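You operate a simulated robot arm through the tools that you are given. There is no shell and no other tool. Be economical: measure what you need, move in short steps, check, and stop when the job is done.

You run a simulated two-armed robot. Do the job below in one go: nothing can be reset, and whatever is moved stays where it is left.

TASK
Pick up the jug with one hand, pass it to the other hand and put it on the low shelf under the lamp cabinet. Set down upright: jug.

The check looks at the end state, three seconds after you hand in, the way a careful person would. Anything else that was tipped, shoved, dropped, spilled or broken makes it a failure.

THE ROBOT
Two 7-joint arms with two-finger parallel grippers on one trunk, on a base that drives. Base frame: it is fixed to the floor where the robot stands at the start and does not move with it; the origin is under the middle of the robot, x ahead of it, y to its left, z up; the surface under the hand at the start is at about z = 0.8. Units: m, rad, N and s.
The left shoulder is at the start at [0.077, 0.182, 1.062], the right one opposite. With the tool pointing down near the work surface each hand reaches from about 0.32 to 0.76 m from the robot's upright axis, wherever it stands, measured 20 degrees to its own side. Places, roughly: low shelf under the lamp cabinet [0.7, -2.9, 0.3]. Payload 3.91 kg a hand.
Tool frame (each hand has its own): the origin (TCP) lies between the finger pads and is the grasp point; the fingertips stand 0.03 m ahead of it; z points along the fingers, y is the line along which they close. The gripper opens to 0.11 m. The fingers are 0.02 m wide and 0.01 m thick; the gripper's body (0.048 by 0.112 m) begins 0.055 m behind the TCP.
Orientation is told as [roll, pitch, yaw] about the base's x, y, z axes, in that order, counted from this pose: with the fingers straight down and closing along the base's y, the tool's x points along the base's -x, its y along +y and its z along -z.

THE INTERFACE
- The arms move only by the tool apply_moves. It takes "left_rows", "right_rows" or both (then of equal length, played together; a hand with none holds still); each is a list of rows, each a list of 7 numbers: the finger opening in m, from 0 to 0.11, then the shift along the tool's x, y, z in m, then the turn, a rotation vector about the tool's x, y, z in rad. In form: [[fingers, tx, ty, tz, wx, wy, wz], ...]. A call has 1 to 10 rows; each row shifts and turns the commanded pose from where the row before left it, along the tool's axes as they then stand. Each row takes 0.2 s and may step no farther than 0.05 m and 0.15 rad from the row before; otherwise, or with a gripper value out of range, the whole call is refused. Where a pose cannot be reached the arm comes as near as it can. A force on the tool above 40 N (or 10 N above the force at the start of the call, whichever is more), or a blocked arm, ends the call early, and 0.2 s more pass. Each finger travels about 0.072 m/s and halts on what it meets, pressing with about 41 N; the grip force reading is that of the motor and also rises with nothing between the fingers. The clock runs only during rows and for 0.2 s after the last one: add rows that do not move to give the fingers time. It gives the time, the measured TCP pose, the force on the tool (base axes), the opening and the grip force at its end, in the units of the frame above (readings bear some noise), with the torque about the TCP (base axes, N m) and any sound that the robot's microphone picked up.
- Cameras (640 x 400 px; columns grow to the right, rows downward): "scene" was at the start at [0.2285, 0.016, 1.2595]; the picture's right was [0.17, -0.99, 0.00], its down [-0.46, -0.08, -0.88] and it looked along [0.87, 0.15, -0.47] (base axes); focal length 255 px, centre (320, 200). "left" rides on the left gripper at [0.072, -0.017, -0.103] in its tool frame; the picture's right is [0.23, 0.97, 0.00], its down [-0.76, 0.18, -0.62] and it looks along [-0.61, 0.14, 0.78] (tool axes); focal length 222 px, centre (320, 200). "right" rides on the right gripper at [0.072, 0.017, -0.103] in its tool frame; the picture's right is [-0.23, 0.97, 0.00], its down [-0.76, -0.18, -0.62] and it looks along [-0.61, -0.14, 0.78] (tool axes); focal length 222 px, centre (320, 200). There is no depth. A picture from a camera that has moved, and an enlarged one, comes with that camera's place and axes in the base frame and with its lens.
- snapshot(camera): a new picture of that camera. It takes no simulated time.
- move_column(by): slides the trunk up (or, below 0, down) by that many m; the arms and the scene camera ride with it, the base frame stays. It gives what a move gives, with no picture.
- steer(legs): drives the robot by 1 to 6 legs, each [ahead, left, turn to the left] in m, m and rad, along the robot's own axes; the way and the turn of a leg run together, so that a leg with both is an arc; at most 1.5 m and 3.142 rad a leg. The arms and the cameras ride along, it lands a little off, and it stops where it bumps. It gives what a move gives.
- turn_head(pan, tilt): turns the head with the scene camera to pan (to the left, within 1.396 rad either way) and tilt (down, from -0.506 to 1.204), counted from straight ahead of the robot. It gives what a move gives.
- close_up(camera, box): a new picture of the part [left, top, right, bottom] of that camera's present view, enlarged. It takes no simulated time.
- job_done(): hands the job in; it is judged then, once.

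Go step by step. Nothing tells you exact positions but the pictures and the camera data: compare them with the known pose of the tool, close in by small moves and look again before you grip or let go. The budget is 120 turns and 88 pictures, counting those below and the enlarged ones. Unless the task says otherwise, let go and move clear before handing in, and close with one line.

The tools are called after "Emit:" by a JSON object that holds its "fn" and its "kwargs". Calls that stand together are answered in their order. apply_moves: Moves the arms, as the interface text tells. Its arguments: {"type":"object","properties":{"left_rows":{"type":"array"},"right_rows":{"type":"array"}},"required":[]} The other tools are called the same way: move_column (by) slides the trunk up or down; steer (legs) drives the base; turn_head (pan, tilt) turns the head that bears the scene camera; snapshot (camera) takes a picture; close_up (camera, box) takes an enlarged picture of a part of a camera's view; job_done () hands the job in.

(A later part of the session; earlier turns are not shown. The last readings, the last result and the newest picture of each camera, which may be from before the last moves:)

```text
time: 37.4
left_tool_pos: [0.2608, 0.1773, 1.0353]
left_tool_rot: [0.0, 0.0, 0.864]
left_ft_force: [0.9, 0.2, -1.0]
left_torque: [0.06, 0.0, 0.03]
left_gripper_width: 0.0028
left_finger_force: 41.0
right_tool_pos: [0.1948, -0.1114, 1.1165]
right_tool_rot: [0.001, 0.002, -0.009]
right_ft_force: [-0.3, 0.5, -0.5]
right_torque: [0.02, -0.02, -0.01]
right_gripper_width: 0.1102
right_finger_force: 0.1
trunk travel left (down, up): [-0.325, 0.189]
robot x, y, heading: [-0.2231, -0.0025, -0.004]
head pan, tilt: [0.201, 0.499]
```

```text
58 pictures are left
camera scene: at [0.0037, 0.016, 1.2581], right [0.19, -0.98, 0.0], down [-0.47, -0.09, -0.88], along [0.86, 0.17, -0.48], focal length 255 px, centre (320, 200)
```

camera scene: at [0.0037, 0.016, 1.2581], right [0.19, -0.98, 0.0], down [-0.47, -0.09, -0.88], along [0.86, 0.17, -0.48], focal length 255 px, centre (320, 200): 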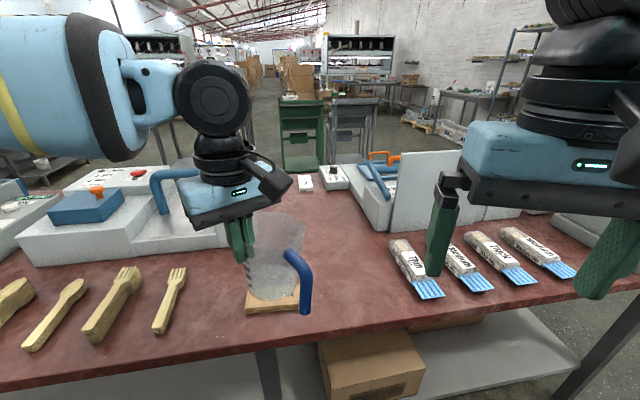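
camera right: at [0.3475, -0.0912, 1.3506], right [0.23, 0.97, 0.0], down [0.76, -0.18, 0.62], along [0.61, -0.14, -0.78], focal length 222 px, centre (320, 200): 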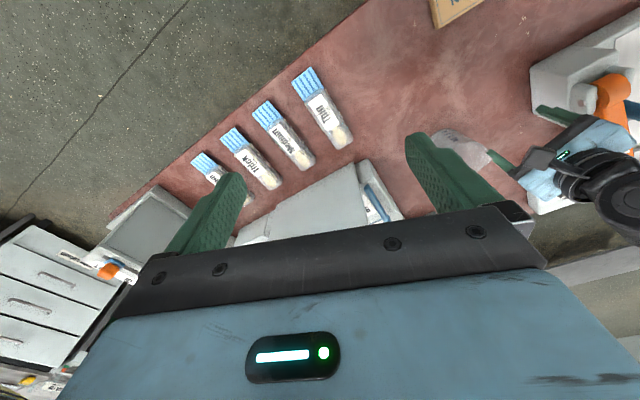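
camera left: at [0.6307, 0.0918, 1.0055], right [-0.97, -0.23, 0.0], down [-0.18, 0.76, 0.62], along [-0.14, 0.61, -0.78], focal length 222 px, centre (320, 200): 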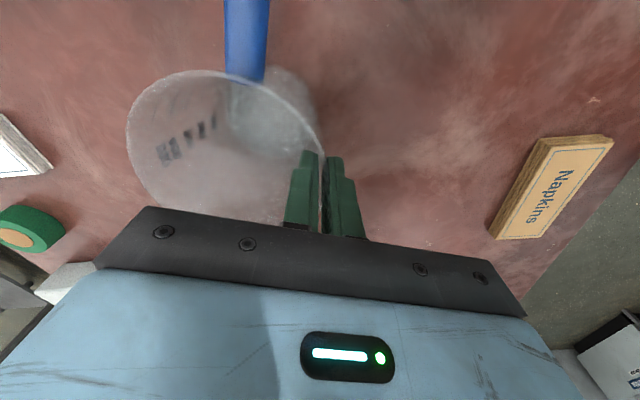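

The handle's rod is near (0.24, 0.076, 0.985), facing back-right. I now orient the right hand to point at it, yawed left 0.87 rad and pitched 45° forward, keeping its distance.

Emit:
{"fn": "apply_moves", "kwargs": {"right_rows": [[0.08, 0, 0, 0, 0, 0, -0.145], [0.08, 0, 0, 0, 0, 0, -0.145], [0.08, 0, 0, 0, 0, 0, -0.145], [0.08, 0, 0, 0, 0, 0, -0.145], [0.08, 0, 0, 0, 0, 0, -0.145], [0.08, 0, 0, 0, 0, 0, -0.145], [0.08, 0, 0, 0, 0, 0, 0]]}}

Emit:
{"fn": "apply_moves", "kwargs": {"right_rows": [[0.08, 0, 0, 0, 0, -0.131, 0], [0.08, 0, 0, 0, 0, -0.131, 0], [0.08, 0, 0, 0, 0, -0.131, 0], [0.08, 0, 0, 0, 0, -0.131, 0], [0.08, 0, 0, 0, 0, -0.131, 0], [0.08, 0, 0, 0, 0, -0.131, 0], [0.08, 0, 0, 0, 0, 0, 0]]}}

Emit:
{"fn": "snapshot", "kwargs": {"camera": "scene"}}

Emit:
{"fn": "snapshot", "kwargs": {"camera": "right"}}

```text
time: 39.0
left_tool_pos: [0.2622, 0.1774, 1.0343]
left_tool_rot: [0.001, 0.001, 0.867]
left_ft_force: [0.1, -0.5, -1.0]
left_torque: [0.07, 0.03, 0.01]
left_gripper_width: 0.0027
left_finger_force: 41.4
right_tool_pos: [0.1937, -0.1126, 1.1161]
right_tool_rot: [0.003, 0.001, 0.865]
right_ft_force: [0.0, 0.3, -0.2]
right_torque: [0.01, -0.01, -0.03]
right_gripper_width: 0.0797
right_finger_force: 0.0
trunk travel left (down, up): [-0.325, 0.189]
robot x, y, heading: [-0.2227, -0.0015, -0.005]
head pan, tilt: [0.201, 0.499]
```

```text
time: 40.5
left_tool_pos: [0.262, 0.1777, 1.0336]
left_tool_rot: [0.001, 0.003, 0.866]
left_ft_force: [0.3, 0.4, -1.7]
left_torque: [0.08, 0.03, 0.01]
left_gripper_width: 0.0029
left_finger_force: 41.7
right_tool_pos: [0.1938, -0.1117, 1.1161]
right_tool_rot: [0.002, -0.787, 0.863]
right_ft_force: [-0.2, -0.4, 0.4]
right_torque: [0.0, 0.0, -0.02]
right_gripper_width: 0.0801
right_finger_force: 0.1
trunk travel left (down, up): [-0.325, 0.189]
robot x, y, heading: [-0.2234, -0.0009, -0.009]
head pan, tilt: [0.201, 0.499]
```

```text
57 pictures are left
camera scene: at [0.0038, 0.0163, 1.2581], right [0.19, -0.98, 0.0], down [-0.47, -0.09, -0.88], along [0.86, 0.17, -0.48], focal length 255 px, centre (320, 200)
```

scene: 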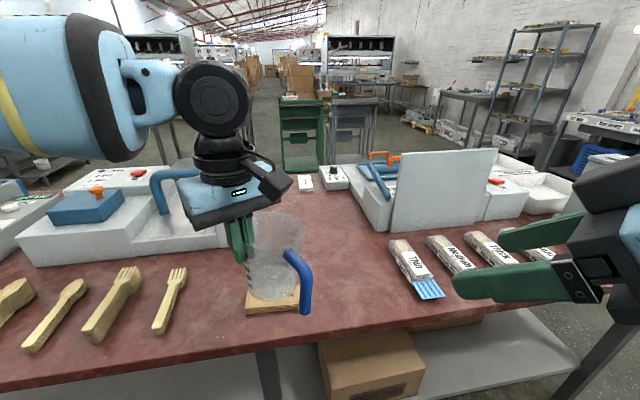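

```text
56 pictures are left
camera right: at [0.1014, -0.1949, 1.1381], right [-0.63, 0.76, 0.16], down [0.2, -0.04, 0.98], along [0.75, 0.65, -0.12], focal length 222 px, centre (320, 200)
```

right: 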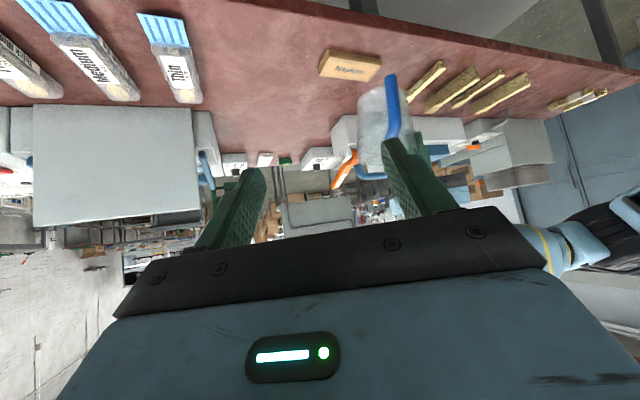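

The orientation was reached. I move laterally in line with the handle, staying about 0.11 m short.

Emit:
{"fn": "apply_moves", "kwargs": {"right_rows": [[0.08, -0.012, 0.029, 0.02, 0, 0, 0], [0.08, -0.012, 0.029, 0.02, 0, 0, 0], [0.08, -0.013, 0.029, 0.02, 0, 0, 0], [0.08, 0, 0, 0.03, 0, 0, 0], [0.08, 0, 0, 0, 0, 0, 0]]}}

Emit:
{"fn": "snapshot", "kwargs": {"camera": "scene"}}

Emit:
{"fn": "snapshot", "kwargs": {"camera": "right"}}

```text
time: 41.8
left_tool_pos: [0.2609, 0.1779, 1.0345]
left_tool_rot: [0.0, 0.0, 0.866]
left_ft_force: [0.4, -0.6, -0.7]
left_torque: [0.05, -0.01, -0.01]
left_gripper_width: 0.0027
left_finger_force: 41.0
right_tool_pos: [0.1868, 0.0147, 1.0794]
right_tool_rot: [0.002, -0.784, 0.861]
right_ft_force: [-0.3, 0.2, 0.4]
right_torque: [0.0, 0.01, -0.03]
right_gripper_width: 0.0801
right_finger_force: 0.0
trunk travel left (down, up): [-0.325, 0.189]
robot x, y, heading: [-0.2261, 0.001, -0.007]
head pan, tilt: [0.201, 0.499]
```

```text
55 pictures are left
camera scene: at [0.0033, 0.0161, 1.2582], right [0.19, -0.98, 0.0], down [-0.47, -0.09, -0.88], along [0.86, 0.17, -0.48], focal length 255 px, centre (320, 200)
```

scene: 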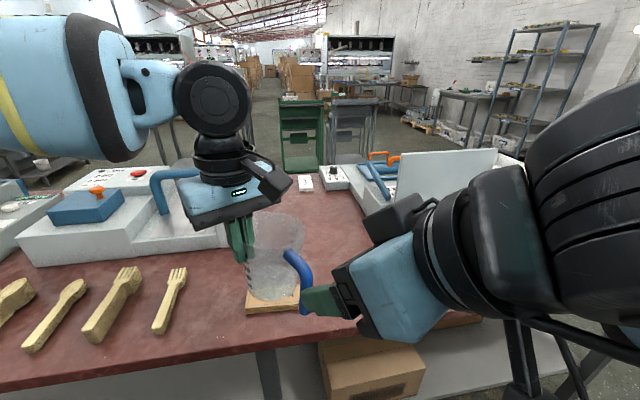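

```text
54 pictures are left
camera right: at [0.0943, -0.0689, 1.1009], right [-0.63, 0.76, 0.16], down [0.2, -0.04, 0.98], along [0.75, 0.65, -0.12], focal length 222 px, centre (320, 200)
```

right: 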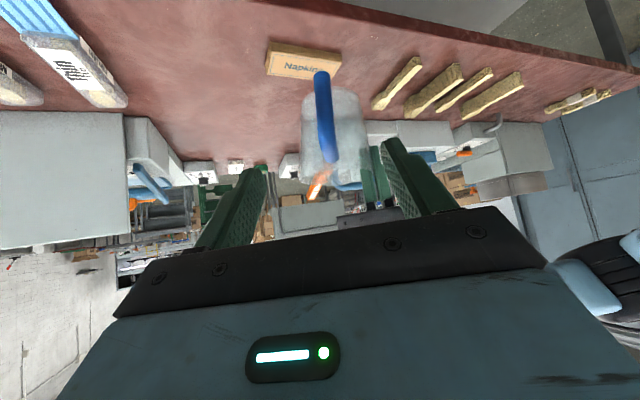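

The rod is centred between the right fingers. I advance most of the way and look again.

Emit:
{"fn": "apply_moves", "kwargs": {"right_rows": [[0.07, 0, 0, 0.03, 0, 0, 0], [0.07, 0, 0, 0.03, 0, 0, 0], [0.07, 0, 0, 0.025, 0, 0, 0], [0.07, 0, 0, 0, 0, 0, 0]]}}

Emit:
{"fn": "snapshot", "kwargs": {"camera": "right"}}

Emit:
{"fn": "close_up", "kwargs": {"camera": "scene", "box": [200, 180, 440, 340]}}

Emit:
{"fn": "snapshot", "kwargs": {"camera": "left"}}

```text
time: 42.8
left_tool_pos: [0.2609, 0.1781, 1.0354]
left_tool_rot: [0.001, 0.001, 0.866]
left_ft_force: [0.6, -0.4, -1.5]
left_torque: [0.02, 0.02, -0.01]
left_gripper_width: 0.003
left_finger_force: 41.0
right_tool_pos: [0.2248, 0.0604, 1.0187]
right_tool_rot: [0.003, -0.787, 0.86]
right_ft_force: [-0.9, -0.3, -0.1]
right_torque: [0.05, 0.03, 0.0]
right_gripper_width: 0.0702
right_finger_force: 0.1
trunk travel left (down, up): [-0.325, 0.189]
robot x, y, heading: [-0.2274, -0.0006, -0.004]
head pan, tilt: [0.201, 0.499]
```

```text
53 pictures are left
camera right: at [0.1319, -0.0237, 1.0412], right [-0.63, 0.76, 0.16], down [0.2, -0.04, 0.98], along [0.75, 0.65, -0.12], focal length 222 px, centre (320, 200)
```

right: 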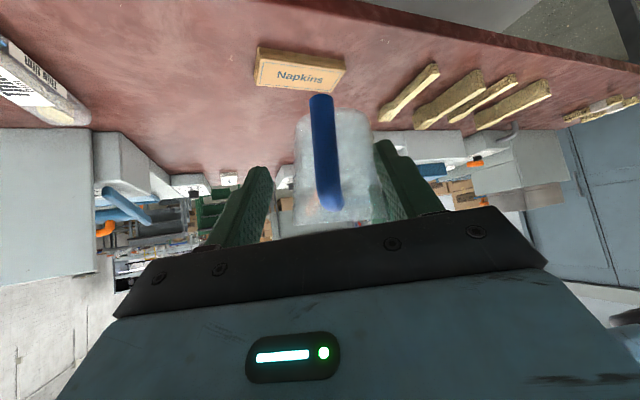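

```text
2.50 times, centred on (320, 260) of scene
camera zoom: at [0.0035, 0.0158, 1.2582], right [0.19, -0.98, 0.0], down [-0.47, -0.09, -0.88], along [0.86, 0.17, -0.48], focal length 637 px, centre (320, 50)
```

zoom: 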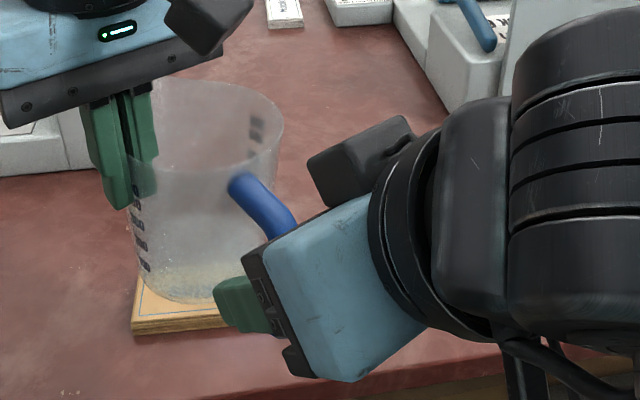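

```text
51 pictures are left
camera left: at [0.2267, 0.112, 1.1384], right [-0.89, 0.46, 0.0], down [0.36, 0.7, 0.62], along [0.29, 0.55, -0.78], focal length 222 px, centre (320, 200)
```

left: 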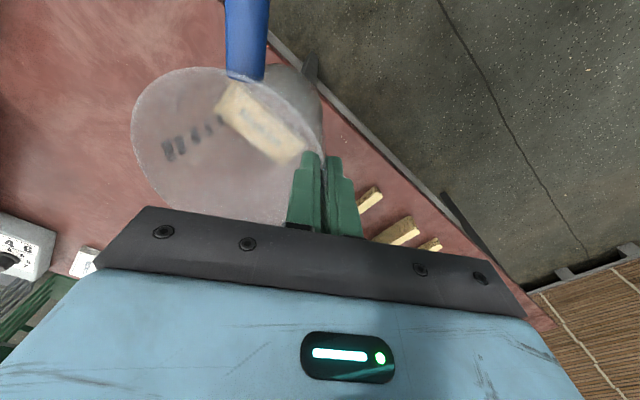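

Emit:
{"fn": "apply_moves", "kwargs": {"right_rows": [[0.07, 0.003, 0, 0.017, 0, 0, 0], [0.07, 0.003, 0, 0.016, 0, 0, 0], [0.07, 0, 0, 0, 0, 0, 0]]}}

Emit:
{"fn": "snapshot", "kwargs": {"camera": "right"}}

Emit:
{"fn": "snapshot", "kwargs": {"camera": "left"}}

Emit:
{"fn": "close_up", "kwargs": {"camera": "scene", "box": [200, 180, 440, 340]}}

```text
time: 43.5
left_tool_pos: [0.261, 0.1775, 1.0351]
left_tool_rot: [0.0, -0.001, 0.866]
left_ft_force: [-0.7, -0.4, -1.0]
left_torque: [0.06, 0.01, 0.01]
left_gripper_width: 0.0027
left_finger_force: 41.2
right_tool_pos: [0.2361, 0.0736, 0.9908]
right_tool_rot: [0.002, -0.785, 0.86]
right_ft_force: [-0.2, 0.2, 0.4]
right_torque: [-0.01, 0.03, 0.0]
right_gripper_width: 0.0702
right_finger_force: 0.1
trunk travel left (down, up): [-0.325, 0.189]
robot x, y, heading: [-0.2237, -0.0009, -0.008]
head pan, tilt: [0.201, 0.499]
```

```text
50 pictures are left
camera right: at [0.144, -0.0096, 1.0137], right [-0.63, 0.76, 0.16], down [0.2, -0.04, 0.98], along [0.75, 0.65, -0.12], focal length 222 px, centre (320, 200)
```

right: 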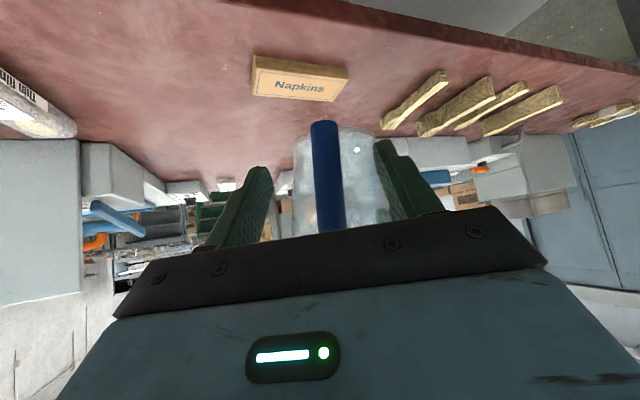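

```text
49 pictures are left
camera left: at [0.2268, 0.1121, 1.1384], right [-0.89, 0.46, 0.0], down [0.36, 0.7, 0.62], along [0.29, 0.55, -0.78], focal length 222 px, centre (320, 200)
```

left: 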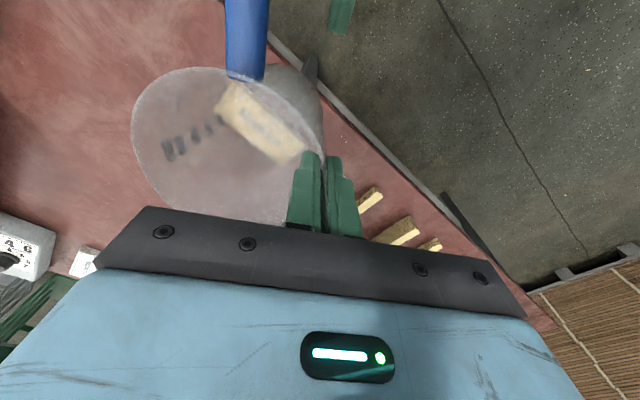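

```text
2.50 times, centred on (320, 260) of scene
camera zoom: at [0.0036, 0.016, 1.2582], right [0.19, -0.98, 0.0], down [-0.47, -0.09, -0.88], along [0.86, 0.17, -0.48], focal length 637 px, centre (320, 50)
```

zoom: 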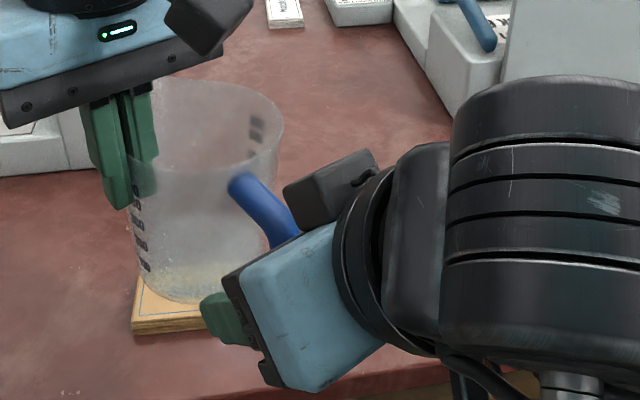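

The rod is between the fingers, about 3 mm off centre. I correct that and close the right hand.

Emit:
{"fn": "apply_moves", "kwargs": {"right_rows": [[0.05, 0, 0.003, 0, 0, 0, 0], [0.03, 0, 0, 0, 0, 0, 0], [0.015, 0, 0, 0, 0, 0, 0], [0.0, 0, 0, 0, 0, 0, 0], [0.0, 0, 0, 0, 0, 0, 0], [0.0, 0, 0, 0, 0, 0, 0]]}}

Emit:
{"fn": "snapshot", "kwargs": {"camera": "right"}}

Emit:
{"fn": "snapshot", "kwargs": {"camera": "left"}}

```text
time: 45.0
left_tool_pos: [0.2624, 0.1779, 1.0347]
left_tool_rot: [-0.001, 0.002, 0.866]
left_ft_force: [2.2, -6.7, -4.8]
left_torque: [-0.81, -1.01, 0.36]
left_gripper_width: 0.0027
left_finger_force: 40.6
right_tool_pos: [0.234, 0.076, 0.9914]
right_tool_rot: [0.003, -0.787, 0.862]
right_ft_force: [-2.5, 7.2, 2.8]
right_torque: [0.85, 0.91, 0.13]
right_gripper_width: 0.0176
right_finger_force: 41.1
trunk travel left (down, up): [-0.325, 0.189]
robot x, y, heading: [-0.224, 0.0006, -0.01]
head pan, tilt: [0.201, 0.499]
```

```text
47 pictures are left
camera right: at [0.1419, -0.0075, 1.014], right [-0.63, 0.76, 0.16], down [0.2, -0.04, 0.98], along [0.75, 0.65, -0.12], focal length 222 px, centre (320, 200)
```

right: 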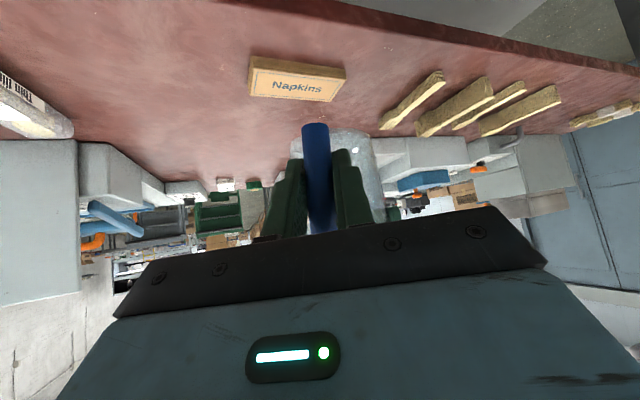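

```text
46 pictures are left
camera left: at [0.2269, 0.112, 1.1385], right [-0.89, 0.46, 0.0], down [0.36, 0.7, 0.62], along [0.29, 0.55, -0.78], focal length 222 px, centre (320, 200)
```

left: 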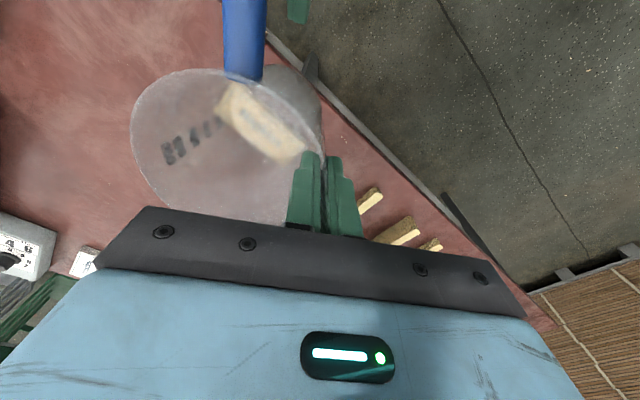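

The right hand holds the rod (17.6 mm). I open the left hand and check that the jug stays put.

Emit:
{"fn": "apply_moves", "kwargs": {"left_rows": [[0.02, 0, 0, 0, 0, 0, 0], [0.04, 0, 0, 0, 0, 0, 0], [0.05, 0, 0, 0, 0, 0, 0], [0.05, 0, 0, 0, 0, 0, 0]]}}

Emit:
{"fn": "snapshot", "kwargs": {"camera": "left"}}

Emit:
{"fn": "snapshot", "kwargs": {"camera": "scene"}}

```text
time: 46.0
left_tool_pos: [0.2626, 0.1776, 1.036]
left_tool_rot: [-0.001, 0.001, 0.867]
left_ft_force: [0.2, -0.8, -0.1]
left_torque: [0.01, -0.02, 0.01]
left_gripper_width: 0.0501
left_finger_force: 0.2
right_tool_pos: [0.2343, 0.0754, 0.9907]
right_tool_rot: [0.001, -0.787, 0.86]
right_ft_force: [-0.1, -0.3, -0.3]
right_torque: [-0.1, 0.08, 0.0]
right_gripper_width: 0.0161
right_finger_force: 41.0
trunk travel left (down, up): [-0.325, 0.189]
robot x, y, heading: [-0.2271, -0.0024, -0.01]
head pan, tilt: [0.201, 0.499]
```

```text
45 pictures are left
camera left: at [0.2269, 0.1122, 1.1384], right [-0.89, 0.46, 0.0], down [0.36, 0.7, 0.62], along [0.29, 0.55, -0.78], focal length 222 px, centre (320, 200)
```

left: 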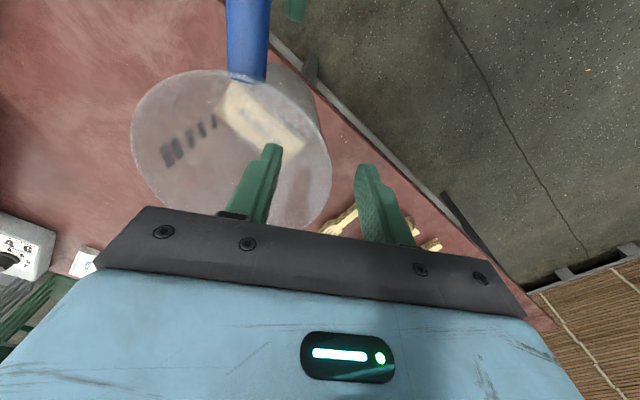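

```text
44 pictures are left
camera scene: at [0.0037, 0.016, 1.2582], right [0.19, -0.98, 0.0], down [-0.47, -0.09, -0.88], along [0.86, 0.17, -0.48], focal length 255 px, centre (320, 200)
```

scene: 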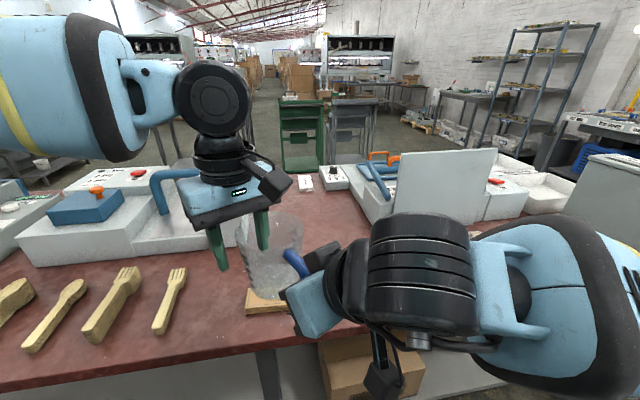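

The jug stays in the right hand. I lift the left hand straight out and then move it clear to the left.

Emit:
{"fn": "apply_moves", "kwargs": {"left_rows": [[0.05, 0, 0, -0.04, 0, 0, 0], [0.05, 0, 0, -0.04, 0, 0, 0], [0.05, 0, 0, -0.04, 0, 0, 0], [0.05, 0, 0, -0.02, 0, 0, 0], [0.05, 0, 0, 0, 0, 0, 0.14], [0.05, 0, 0, 0, 0, 0, 0.14], [0.05, 0, 0, 0, 0, 0, 0.14], [0.05, 0, 0, 0, 0, 0, 0.14], [0.05, 0, 0, 0, 0, 0, 0.14], [0.05, 0, 0, 0, 0, 0, 0.14]]}}

Emit:
{"fn": "apply_moves", "kwargs": {"left_rows": [[0.05, 0, 0.04, 0, 0, 0, 0], [0.05, 0, 0.04, 0, 0, 0, 0], [0.05, 0.03, 0.04, 0, 0, 0, 0], [0.05, 0.03, 0.03, 0, 0, 0, 0], [0.05, 0.03, 0, 0, 0, 0, 0], [0.05, 0, 0, 0, 0, 0, 0]]}}

Emit:
{"fn": "snapshot", "kwargs": {"camera": "scene"}}

```text
time: 48.1
left_tool_pos: [0.2587, 0.1807, 1.1733]
left_tool_rot: [0.001, 0.002, 0.022]
left_ft_force: [0.5, 0.1, 0.0]
left_torque: [0.02, -0.01, 0.01]
left_gripper_width: 0.0501
left_finger_force: 0.0
left hand out of reach, approached as far as the arm can: row 4
right_tool_pos: [0.2345, 0.0753, 0.9915]
right_tool_rot: [0.001, -0.785, 0.86]
right_ft_force: [-0.5, -0.6, 0.7]
right_torque: [-0.08, 0.07, 0.03]
right_gripper_width: 0.0163
right_finger_force: 41.1
trunk travel left (down, up): [-0.325, 0.189]
robot x, y, heading: [-0.2229, -0.0032, -0.002]
head pan, tilt: [0.201, 0.499]
```

```text
time: 49.5
left_tool_pos: [0.1658, 0.3277, 1.1739]
left_tool_rot: [-0.002, 0.001, 0.024]
left_ft_force: [1.4, 0.3, 0.3]
left_torque: [-0.02, 0.02, -0.01]
left_gripper_width: 0.0503
left_finger_force: 0.1
right_tool_pos: [0.2343, 0.0758, 0.9907]
right_tool_rot: [0.0, -0.784, 0.86]
right_ft_force: [-0.4, 0.4, -0.1]
right_torque: [-0.12, 0.09, 0.02]
right_gripper_width: 0.0165
right_finger_force: 40.4
trunk travel left (down, up): [-0.325, 0.189]
robot x, y, heading: [-0.2234, 0.0002, -0.003]
head pan, tilt: [0.201, 0.499]
```

```text
43 pictures are left
camera scene: at [0.0042, 0.0161, 1.258], right [0.19, -0.98, 0.0], down [-0.47, -0.09, -0.88], along [0.86, 0.17, -0.48], focal length 255 px, centre (320, 200)
```

scene: 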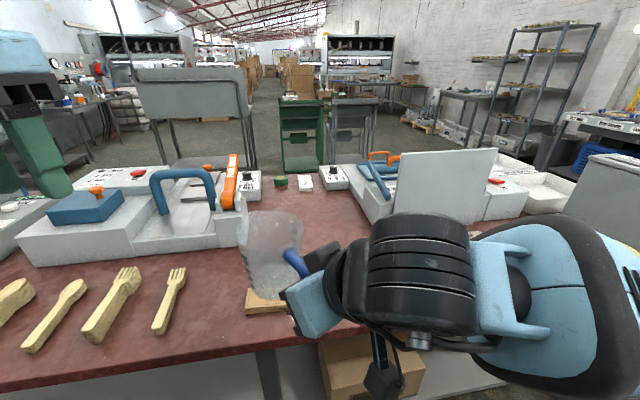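

The left arm is parked clear. I back up, strafe right past the table's end, then look before turning.

Emit:
{"fn": "steer", "kwargs": {"legs": [[-0.2, 0, 0], [0, -0.65, 0], [0, -0.65, 0]]}}

Emit:
{"fn": "turn_head", "kwargs": {"pan": -1.2, "tilt": 0.4}}

Emit:
{"fn": "snapshot", "kwargs": {"camera": "scene"}}

Emit:
{"fn": "snapshot", "kwargs": {"camera": "right"}}

```text
time: 62.6
left_tool_pos: [-0.0407, -0.968, 1.1747]
left_tool_rot: [0.0, 0.001, 0.025]
left_ft_force: [-0.3, 0.1, 0.3]
left_torque: [0.02, 0.02, 0.02]
left_gripper_width: 0.0502
left_finger_force: 0.1
right_tool_pos: [0.0282, -1.2202, 0.9907]
right_tool_rot: [0.002, -0.786, 0.861]
right_ft_force: [0.0, 0.3, 0.2]
right_torque: [-0.05, 0.1, 0.02]
right_gripper_width: 0.0162
right_finger_force: 40.9
trunk travel left (down, up): [-0.325, 0.189]
robot x, y, heading: [-0.4298, -1.2964, -0.006]
head pan, tilt: [0.201, 0.499]
```

```text
time: 64.2
left_tool_pos: [-0.0392, -0.9683, 1.1741]
left_tool_rot: [0.0, -0.002, 0.025]
left_ft_force: [-0.4, 0.2, 0.2]
left_torque: [-0.01, 0.03, -0.01]
left_gripper_width: 0.05
left_finger_force: 0.1
right_tool_pos: [0.0283, -1.219, 0.9919]
right_tool_rot: [0.0, -0.787, 0.861]
right_ft_force: [-0.4, -0.2, 0.4]
right_torque: [-0.09, 0.01, -0.02]
right_gripper_width: 0.016
right_finger_force: 41.6
trunk travel left (down, up): [-0.325, 0.189]
robot x, y, heading: [-0.4315, -1.2954, -0.012]
head pan, tilt: [-1.201, 0.4]
```

```text
42 pictures are left
camera scene: at [-0.2583, -1.384, 1.2673], right [-0.93, -0.36, 0.0], down [-0.14, 0.36, -0.92], along [0.33, -0.86, -0.39], focal length 255 px, centre (320, 200)
```

scene: 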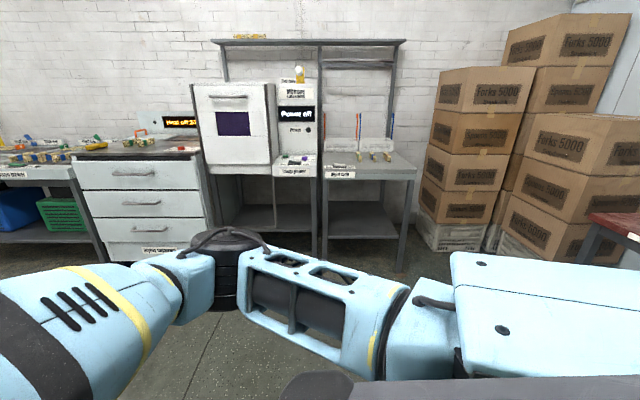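

```text
41 pictures are left
camera right: at [-0.0635, -1.3037, 1.0138], right [-0.63, 0.76, 0.16], down [0.2, -0.04, 0.98], along [0.75, 0.65, -0.12], focal length 222 px, centre (320, 200)
```

right: 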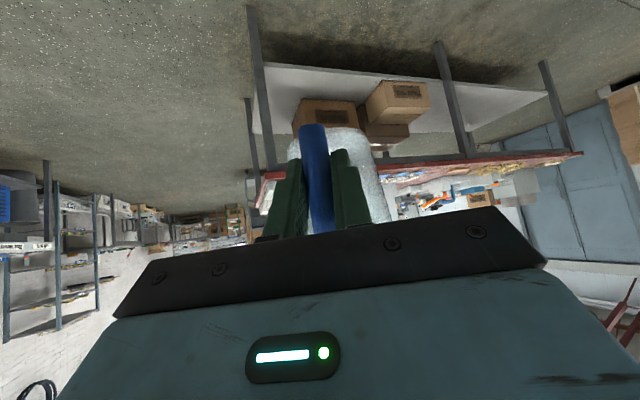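

Path is clear. I drive forward off to the side, turn right to face the bench and move in front of it.

Emit:
{"fn": "steer", "kwargs": {"legs": [[0.45, 0, 0], [0, 0, -1.57], [0, 0.65, 0]]}}

Emit:
{"fn": "turn_head", "kwargs": {"pan": 0.0, "tilt": 0.45}}

Emit:
{"fn": "snapshot", "kwargs": {"camera": "scene"}}

```text
time: 76.4
left_tool_pos: [0.9927, -1.69, 1.1746]
left_tool_rot: [0.0, -0.001, -1.539]
left_ft_force: [0.1, 0.0, -0.2]
left_torque: [0.01, 0.01, -0.01]
left_gripper_width: 0.0506
left_finger_force: 0.1
right_tool_pos: [0.7417, -1.7602, 0.9911]
right_tool_rot: [0.002, -0.786, -0.706]
right_ft_force: [-0.3, -0.5, 0.4]
right_torque: [0.07, 0.03, 0.02]
right_gripper_width: 0.016
right_finger_force: 41.0
trunk travel left (down, up): [-0.325, 0.189]
robot x, y, heading: [0.6629, -1.2996, -1.574]
head pan, tilt: [-1.201, 0.4]
```

```text
time: 77.8
left_tool_pos: [0.9925, -1.6905, 1.1742]
left_tool_rot: [0.001, -0.001, -1.539]
left_ft_force: [-0.3, -0.2, 0.4]
left_torque: [0.01, 0.01, 0.0]
left_gripper_width: 0.0501
left_finger_force: 0.0
right_tool_pos: [0.7423, -1.7579, 0.9913]
right_tool_rot: [0.001, -0.787, -0.707]
right_ft_force: [-0.6, 0.4, 0.1]
right_torque: [0.06, 0.06, 0.0]
right_gripper_width: 0.0162
right_finger_force: 40.7
trunk travel left (down, up): [-0.325, 0.189]
robot x, y, heading: [0.6604, -1.3046, -1.573]
head pan, tilt: [0.0, 0.45]
```

```text
40 pictures are left
camera scene: at [0.6614, -1.5317, 1.2626], right [-1.0, 0.0, 0.0], down [0.0, 0.44, -0.9], along [0.0, -0.9, -0.44], focal length 255 px, centre (320, 200)
```

scene: 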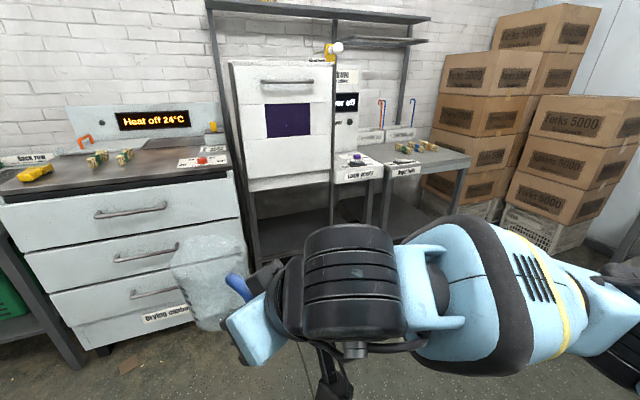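

I'm facing the bench. I turn the right hand to point straight ahead with the jug in front of it, before lowering.

Emit:
{"fn": "apply_moves", "kwargs": {"right_rows": [[0.0, 0, 0, 0, 0.101, 0, 0.101], [0.0, 0, 0, 0, 0.101, 0, 0.101], [0.0, 0, 0, 0, 0.101, 0, 0.101], [0.0, 0, 0, 0, 0.101, 0, 0.101], [0.0, 0, 0, 0, 0.101, 0, 0.101], [0.0, 0, 0, 0, 0.101, 0, 0.101], [0.0, 0, 0, 0, 0, 0, 0]]}}

Emit:
{"fn": "snapshot", "kwargs": {"camera": "scene"}}

```text
time: 79.4
left_tool_pos: [0.9933, -1.6885, 1.1737]
left_tool_rot: [0.001, -0.001, -1.539]
left_ft_force: [-0.3, 0.1, 0.2]
left_torque: [0.01, 0.01, 0.01]
left_gripper_width: 0.05
left_finger_force: 0.2
right_tool_pos: [0.741, -1.7592, 0.9915]
right_tool_rot: [0.0, -0.783, -1.564]
right_ft_force: [0.2, 0.4, -0.8]
right_torque: [0.12, 0.0, -0.04]
right_gripper_width: 0.0162
right_finger_force: 40.8
trunk travel left (down, up): [-0.325, 0.189]
robot x, y, heading: [0.6641, -1.3035, -1.573]
head pan, tilt: [0.0, 0.45]
```

```text
39 pictures are left
camera scene: at [0.6611, -1.5318, 1.2626], right [-1.0, 0.0, 0.0], down [0.0, 0.44, -0.9], along [0.0, -0.9, -0.44], focal length 255 px, centre (320, 200)
```

scene: 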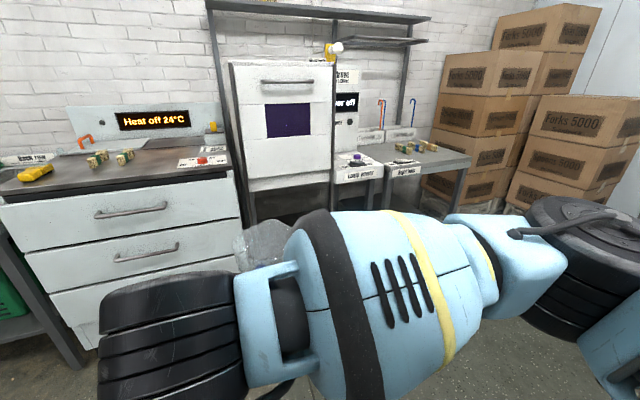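

Emit:
{"fn": "apply_moves", "kwargs": {"right_rows": [[0.0, 0, -0.04, 0, 0, 0, 0], [0.0, 0, -0.04, 0, 0, 0, 0], [0.0, 0, -0.04, 0, 0, 0, 0], [0.0, -0.014, -0.04, 0.014, 0, 0, 0], [0.0, -0.025, -0.03, 0.025, 0, 0, 0], [0.0, -0.025, -0.03, 0.025, 0, 0, 0], [0.0, -0.02, 0, 0.02, 0, 0, 0], [0.0, 0, 0, 0, 0, 0, 0]]}}

Emit:
{"fn": "snapshot", "kwargs": {"camera": "scene"}}

Emit:
{"fn": "snapshot", "kwargs": {"camera": "right"}}

```text
time: 81.2
left_tool_pos: [0.9932, -1.6896, 1.1756]
left_tool_rot: [0.0, 0.001, -1.539]
left_ft_force: [-0.5, 0.4, -0.9]
left_torque: [0.02, -0.03, 0.0]
left_gripper_width: 0.0503
left_finger_force: 0.1
right_tool_pos: [0.5223, -1.8811, 0.9938]
right_tool_rot: [0.002, -0.784, -1.562]
right_ft_force: [-0.2, 0.4, -0.4]
right_torque: [0.09, 0.01, 0.01]
right_gripper_width: 0.0163
right_finger_force: 40.6
trunk travel left (down, up): [-0.325, 0.189]
robot x, y, heading: [0.659, -1.3006, -1.574]
head pan, tilt: [0.0, 0.45]
```

```text
38 pictures are left
camera scene: at [0.661, -1.5313, 1.2627], right [-1.0, 0.0, 0.0], down [0.0, 0.43, -0.9], along [0.0, -0.9, -0.43], focal length 255 px, centre (320, 200)
```

scene: 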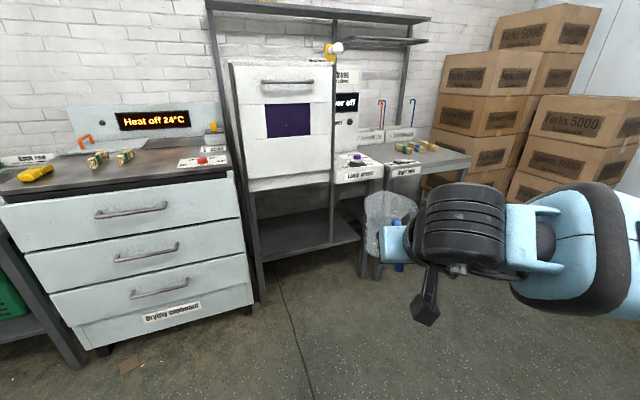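

```text
37 pictures are left
camera right: at [0.5393, -1.7571, 1.016], right [0.98, -0.15, 0.16], down [-0.18, -0.1, 0.98], along [-0.13, -0.98, -0.12], focal length 222 px, centre (320, 200)
```

right: 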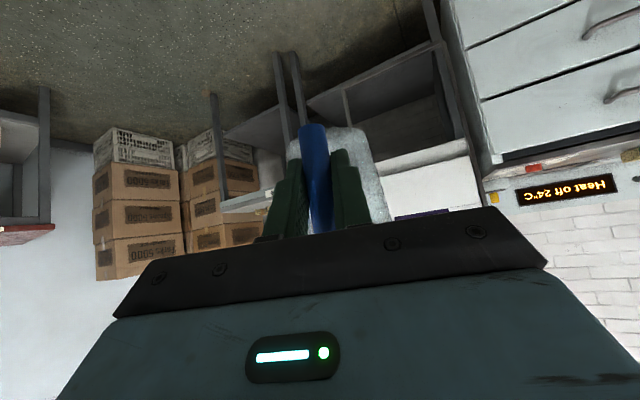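

I now have a clear view: the shelf's front edge runs from about (1.0, −2.72) to (0.39, −2.95), top at z ≈ 0.29, with a slim post near (0.58, −2.90). The bench is turned ~20°. I turn the robot square to it and lower the trunk while still well back.

Emit:
{"fn": "steer", "kwargs": {"legs": [[0, 0, 0.35]]}}

Emit:
{"fn": "move_column", "kwargs": {"by": -0.32}}

Emit:
{"fn": "snapshot", "kwargs": {"camera": "scene"}}

```text
time: 82.7
left_tool_pos: [1.1074, -1.5521, 1.1739]
left_tool_rot: [-0.001, 0.001, -1.186]
left_ft_force: [-0.7, -0.8, 1.3]
left_torque: [0.0, -0.02, 0.0]
left_gripper_width: 0.0502
left_finger_force: 0.1
right_tool_pos: [0.7325, -1.8943, 0.9938]
right_tool_rot: [0.002, -0.783, -1.209]
right_ft_force: [0.7, -0.7, -0.2]
right_torque: [0.1, 0.02, -0.03]
right_gripper_width: 0.0163
right_finger_force: 41.0
trunk travel left (down, up): [-0.325, 0.189]
robot x, y, heading: [0.6631, -1.3008, -1.221]
head pan, tilt: [0.0, 0.45]
```

```text
time: 85.9
left_tool_pos: [1.1056, -1.551, 0.8547]
left_tool_rot: [0.0, 0.0, -1.187]
left_ft_force: [-0.2, -0.1, 0.3]
left_torque: [0.0, -0.01, 0.03]
left_gripper_width: 0.0503
left_finger_force: 0.1
right_tool_pos: [0.7319, -1.8933, 0.6736]
right_tool_rot: [0.002, -0.783, -1.209]
right_ft_force: [1.1, -0.7, 0.5]
right_torque: [0.1, 0.02, 0.0]
right_gripper_width: 0.0164
right_finger_force: 41.0
trunk travel left (down, up): [-0.005, 0.509]
robot x, y, heading: [0.66, -1.3001, -1.213]
head pan, tilt: [0.0, 0.45]
```

```text
36 pictures are left
camera scene: at [0.778, -1.6173, 0.9249], right [-0.94, -0.35, 0.0], down [-0.15, 0.41, -0.9], along [0.31, -0.84, -0.44], focal length 255 px, centre (320, 200)
```

scene: 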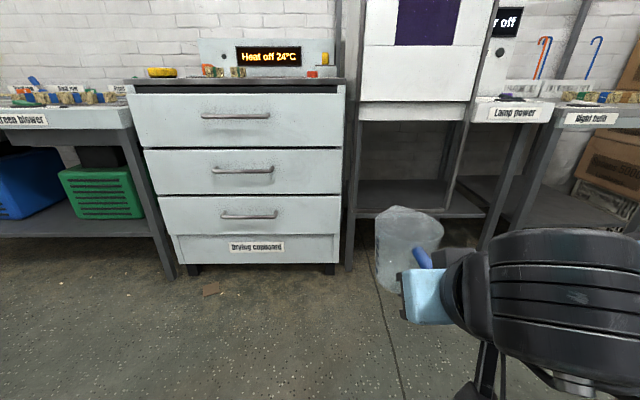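

Lowered fine. Now I lower the right hand relative to the trunk to check reach at shelf height, still away from the bench.

Emit:
{"fn": "apply_moves", "kwargs": {"right_rows": [[0.0, 0.028, 0, 0.028, 0, 0, 0], [0.0, 0.028, 0, 0.028, 0, 0, 0], [0.0, 0.028, 0, 0.028, 0, 0, 0], [0.0, 0.028, 0, 0.028, 0, 0, 0], [0.0, 0.028, 0, 0.028, 0, 0, 0], [0.0, 0.028, 0, 0.028, 0, 0, 0], [0.0, 0, 0, 0, 0, 0, 0]]}}

Emit:
{"fn": "snapshot", "kwargs": {"camera": "scene"}}

Emit:
{"fn": "snapshot", "kwargs": {"camera": "right"}}

```text
time: 87.5
left_tool_pos: [1.1065, -1.551, 0.8547]
left_tool_rot: [0.0, 0.002, -1.186]
left_ft_force: [0.4, -0.5, -0.2]
left_torque: [0.0, 0.0, -0.03]
left_gripper_width: 0.0501
left_finger_force: 0.1
right_tool_pos: [0.7327, -1.8911, 0.435]
right_tool_rot: [0.001, -0.784, -1.209]
right_ft_force: [-0.5, -0.3, 0.4]
right_torque: [0.1, 0.0, -0.03]
right_gripper_width: 0.0166
right_finger_force: 40.6
trunk travel left (down, up): [-0.005, 0.509]
robot x, y, heading: [0.6614, -1.304, -1.221]
head pan, tilt: [0.0, 0.45]
```

```text
35 pictures are left
camera scene: at [0.778, -1.6174, 0.9249], right [-0.94, -0.35, 0.0], down [-0.15, 0.41, -0.9], along [0.31, -0.84, -0.44], focal length 255 px, centre (320, 200)
```

scene: 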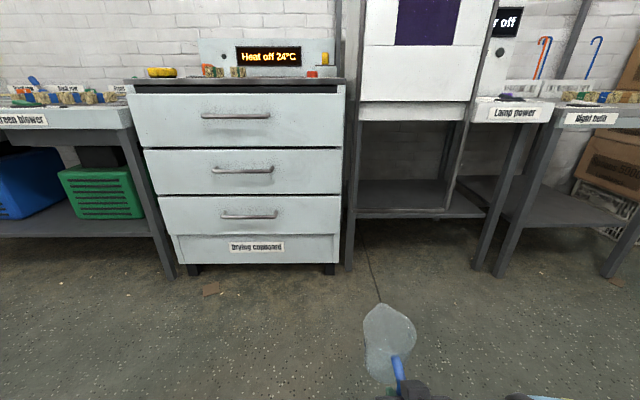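

```text
34 pictures are left
camera right: at [0.7061, -1.7702, 0.4569], right [0.97, 0.2, 0.16], down [-0.13, -0.16, 0.98], along [0.22, -0.97, -0.13], focal length 222 px, centre (320, 200)
```

right: 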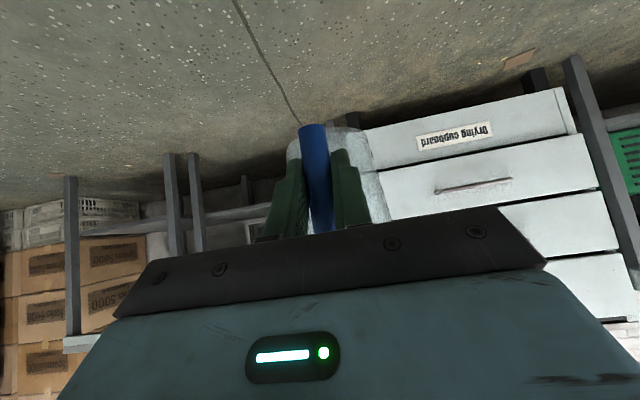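

Emit:
{"fn": "close_up", "kwargs": {"camera": "scene", "box": [320, 290, 460, 400]}}

Emit:
{"fn": "close_up", "kwargs": {"camera": "right", "box": [240, 100, 440, 240]}}

```text
3.64 times, centred on (390, 345) of scene
camera zoom: at [0.778, -1.6174, 0.9249], right [-0.94, -0.35, 0.0], down [-0.15, 0.41, -0.9], along [0.31, -0.84, -0.44], focal length 927 px, centre (66, -327)
```

zoom: 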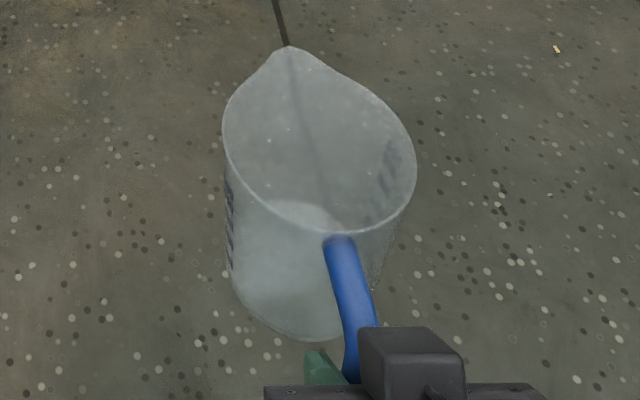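

```text
2.86 times, centred on (340, 170) of right
camera zoom: at [0.7061, -1.7702, 0.4569], right [0.97, 0.2, 0.16], down [-0.13, -0.16, 0.98], along [0.22, -0.97, -0.13], focal length 635 px, centre (263, 286)
```

zoom: 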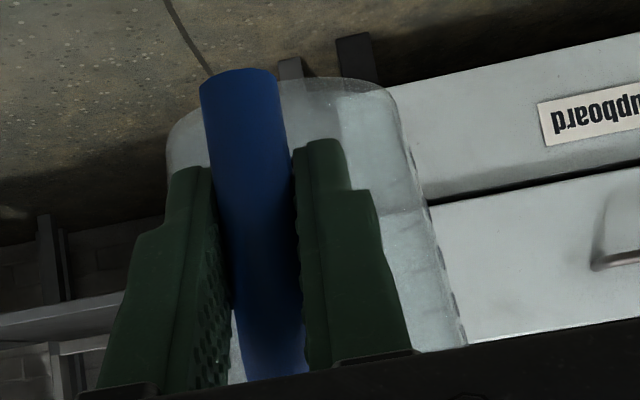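

Emit:
{"fn": "apply_moves", "kwargs": {"right_rows": [[0.0, 0, 0, 0, 0.032, 0, -0.032], [0.0, 0, 0, 0, 0, 0, 0]]}}

Emit:
{"fn": "snapshot", "kwargs": {"camera": "left"}}

```text
time: 88.1
left_tool_pos: [1.1065, -1.55, 0.854]
left_tool_rot: [-0.002, 0.0, -1.188]
left_ft_force: [0.0, 0.1, -0.1]
left_torque: [0.01, 0.0, 0.01]
left_gripper_width: 0.0499
left_finger_force: 0.0
right_tool_pos: [0.7329, -1.8924, 0.4345]
right_tool_rot: [-0.062, -0.784, -1.166]
right_ft_force: [0.3, -0.8, 0.6]
right_torque: [0.11, 0.03, -0.01]
right_gripper_width: 0.0161
right_finger_force: 41.2
trunk travel left (down, up): [-0.005, 0.509]
robot x, y, heading: [0.6646, -1.3013, -1.218]
head pan, tilt: [0.0, 0.45]
```

```text
31 pictures are left
camera left: at [1.063, -1.4896, 0.958], right [0.82, 0.58, 0.0], down [0.45, -0.64, 0.62], along [0.36, -0.51, -0.78], focal length 222 px, centre (320, 200)
```

left: 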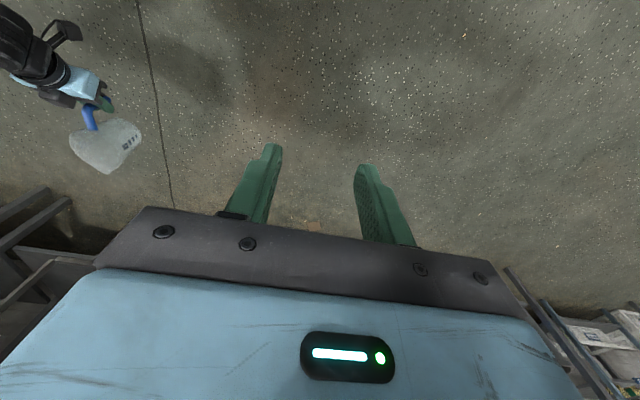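

The jug is upright. The shelf opening (left leg to post) lies ahead and to the right, so I move 0.25 m right and 0.4 m ahead, then look again.

Emit:
{"fn": "steer", "kwargs": {"legs": [[0, -0.25, 0], [0.4, 0, 0]]}}

Emit:
{"fn": "turn_head", "kwargs": {"pan": -0.2, "tilt": 0.6}}

Emit:
{"fn": "snapshot", "kwargs": {"camera": "scene"}}

Emit:
{"fn": "snapshot", "kwargs": {"camera": "right"}}

```text
time: 92.9
left_tool_pos: [1.0147, -2.0082, 0.8541]
left_tool_rot: [-0.002, 0.0, -1.184]
left_ft_force: [-0.2, 0.0, 0.5]
left_torque: [-0.01, 0.02, -0.01]
left_gripper_width: 0.0502
left_finger_force: 0.1
right_tool_pos: [0.6425, -2.349, 0.4347]
right_tool_rot: [-0.063, -0.784, -1.163]
right_ft_force: [-0.3, 0.6, -0.6]
right_torque: [0.07, 0.01, 0.0]
right_gripper_width: 0.0161
right_finger_force: 41.2
trunk travel left (down, up): [-0.005, 0.509]
robot x, y, heading: [0.573, -1.76, -1.212]
head pan, tilt: [0.0, 0.45]
```

```text
time: 93.7
left_tool_pos: [1.0147, -2.0082, 0.855]
left_tool_rot: [0.0, 0.0, -1.184]
left_ft_force: [0.5, 0.3, 0.3]
left_torque: [0.02, 0.01, 0.0]
left_gripper_width: 0.0501
left_finger_force: 0.1
right_tool_pos: [0.6428, -2.3492, 0.4354]
right_tool_rot: [-0.063, -0.784, -1.162]
right_ft_force: [-0.7, -0.6, -0.7]
right_torque: [0.09, 0.03, -0.01]
right_gripper_width: 0.0163
right_finger_force: 41.2
trunk travel left (down, up): [-0.005, 0.509]
robot x, y, heading: [0.5693, -1.7578, -1.22]
head pan, tilt: [-0.201, 0.6]
```

```text
30 pictures are left
camera scene: at [0.6687, -2.0762, 0.9114], right [-0.99, -0.15, 0.0], down [-0.09, 0.56, -0.83], along [0.13, -0.82, -0.56], focal length 255 px, centre (320, 200)
```

scene: 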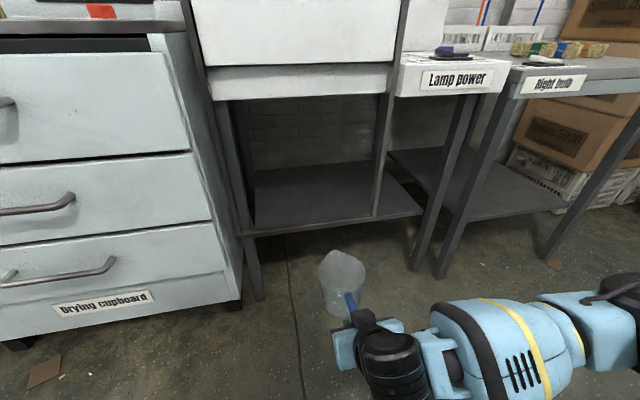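

```text
29 pictures are left
camera right: at [0.6162, -2.228, 0.4568], right [0.97, 0.2, 0.12], down [-0.09, -0.14, 0.99], along [0.21, -0.97, -0.12], focal length 222 px, centre (320, 200)
```

right: 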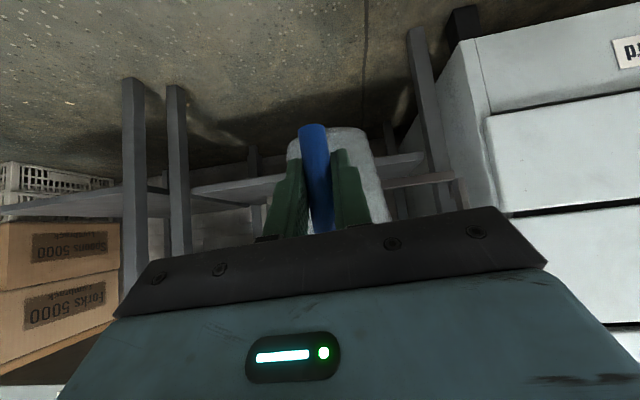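

The shelf top is at about z = 0.345 and the jug's base at 0.377. I raise and extend the hand slightly, then drive ahead in two stages into the opening, which is laterally centred.

Emit:
{"fn": "apply_moves", "kwargs": {"right_rows": [[0.0, -0.025, 0, 0.0035, 0, 0, 0], [0.0, -0.025, 0, 0.0035, 0, 0, 0], [0.0, -0.025, 0, 0.0035, 0, 0, 0], [0.0, 0, 0, 0, 0, 0, 0]]}}

Emit:
{"fn": "steer", "kwargs": {"legs": [[0.2, 0, 0]]}}

Emit:
{"fn": "snapshot", "kwargs": {"camera": "scene"}}

Emit:
{"fn": "snapshot", "kwargs": {"camera": "right"}}

```text
time: 94.7
left_tool_pos: [1.0151, -2.0083, 0.855]
left_tool_rot: [0.0, -0.001, -1.184]
left_ft_force: [0.0, 0.7, 0.0]
left_torque: [-0.02, 0.0, 0.01]
left_gripper_width: 0.0501
left_finger_force: 0.0
right_tool_pos: [0.6665, -2.4042, 0.4808]
right_tool_rot: [-0.064, -0.783, -1.162]
right_ft_force: [0.6, -0.3, -0.7]
right_torque: [0.08, 0.04, 0.01]
right_gripper_width: 0.0163
right_finger_force: 41.4
trunk travel left (down, up): [-0.005, 0.509]
robot x, y, heading: [0.5694, -1.7577, -1.219]
head pan, tilt: [-0.201, 0.6]
```

```text
time: 96.2
left_tool_pos: [1.0837, -2.1981, 0.8543]
left_tool_rot: [0.0, 0.0, -1.187]
left_ft_force: [-0.8, -0.4, 0.4]
left_torque: [-0.02, 0.02, -0.02]
left_gripper_width: 0.0502
left_finger_force: 0.0
right_tool_pos: [0.734, -2.5907, 0.4809]
right_tool_rot: [-0.063, -0.781, -1.164]
right_ft_force: [0.6, 0.5, -0.1]
right_torque: [0.09, 0.01, -0.04]
right_gripper_width: 0.016
right_finger_force: 41.4
trunk travel left (down, up): [-0.005, 0.509]
robot x, y, heading: [0.6412, -1.9452, -1.221]
head pan, tilt: [-0.201, 0.6]
```

```text
28 pictures are left
camera scene: at [0.7376, -2.2643, 0.9113], right [-0.99, -0.15, 0.0], down [-0.09, 0.56, -0.82], along [0.13, -0.82, -0.57], focal length 255 px, centre (320, 200)
```

scene: 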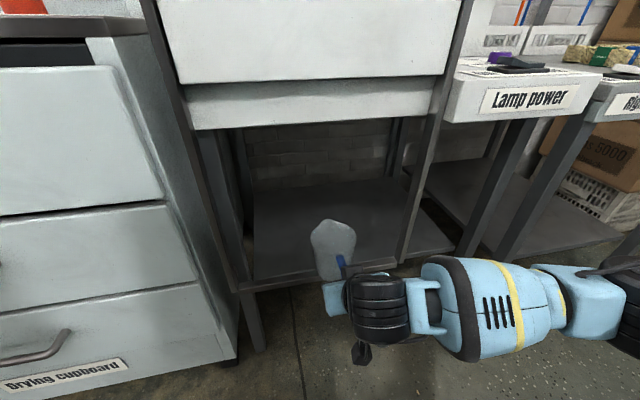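

```text
27 pictures are left
camera right: at [0.7087, -2.4705, 0.5024], right [0.97, 0.2, 0.12], down [-0.09, -0.14, 0.99], along [0.21, -0.97, -0.12], focal length 222 px, centre (320, 200)
```

right: 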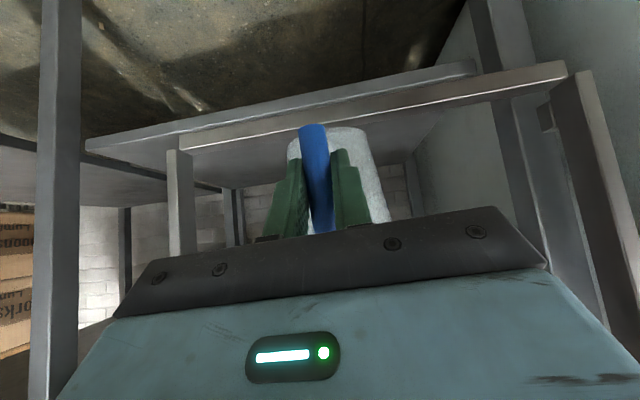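

I see an extra thin rail near the shelf's front; I need a closer look to make sure the jug clears it.

Emit:
{"fn": "close_up", "kwargs": {"camera": "right", "box": [80, 40, 640, 260]}}

Emit:
{"fn": "close_up", "kwargs": {"camera": "scene", "box": [180, 120, 480, 320]}}

```text
1.14 times, centred on (360, 150) of right
camera zoom: at [0.7087, -2.4705, 0.5024], right [0.97, 0.2, 0.12], down [-0.09, -0.14, 0.99], along [0.21, -0.97, -0.12], focal length 254 px, centre (274, 257)
```

zoom: 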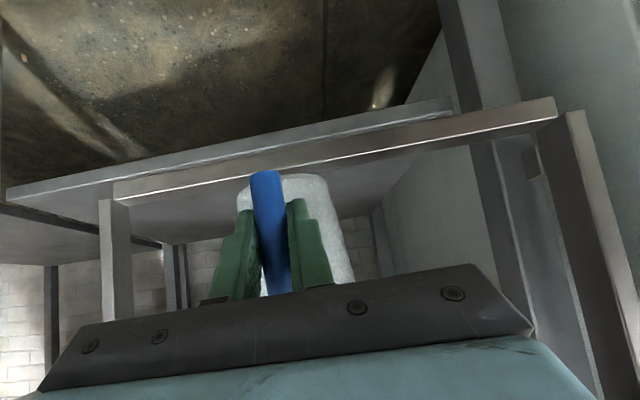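

```text
2.00 times, centred on (330, 220) of scene
camera zoom: at [0.7376, -2.2643, 0.9113], right [-0.99, -0.15, 0.0], down [-0.09, 0.56, -0.82], along [0.13, -0.82, -0.57], focal length 510 px, centre (300, 160)
```

zoom: 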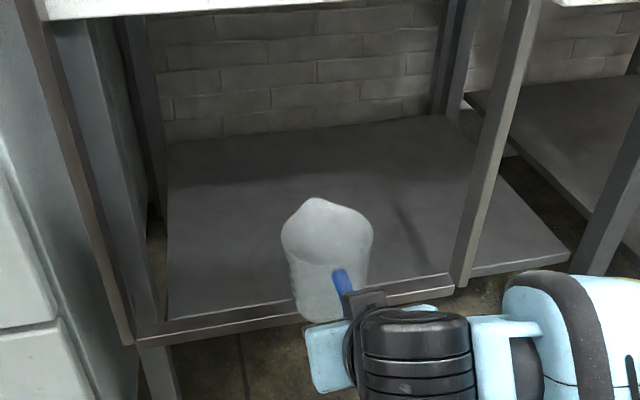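

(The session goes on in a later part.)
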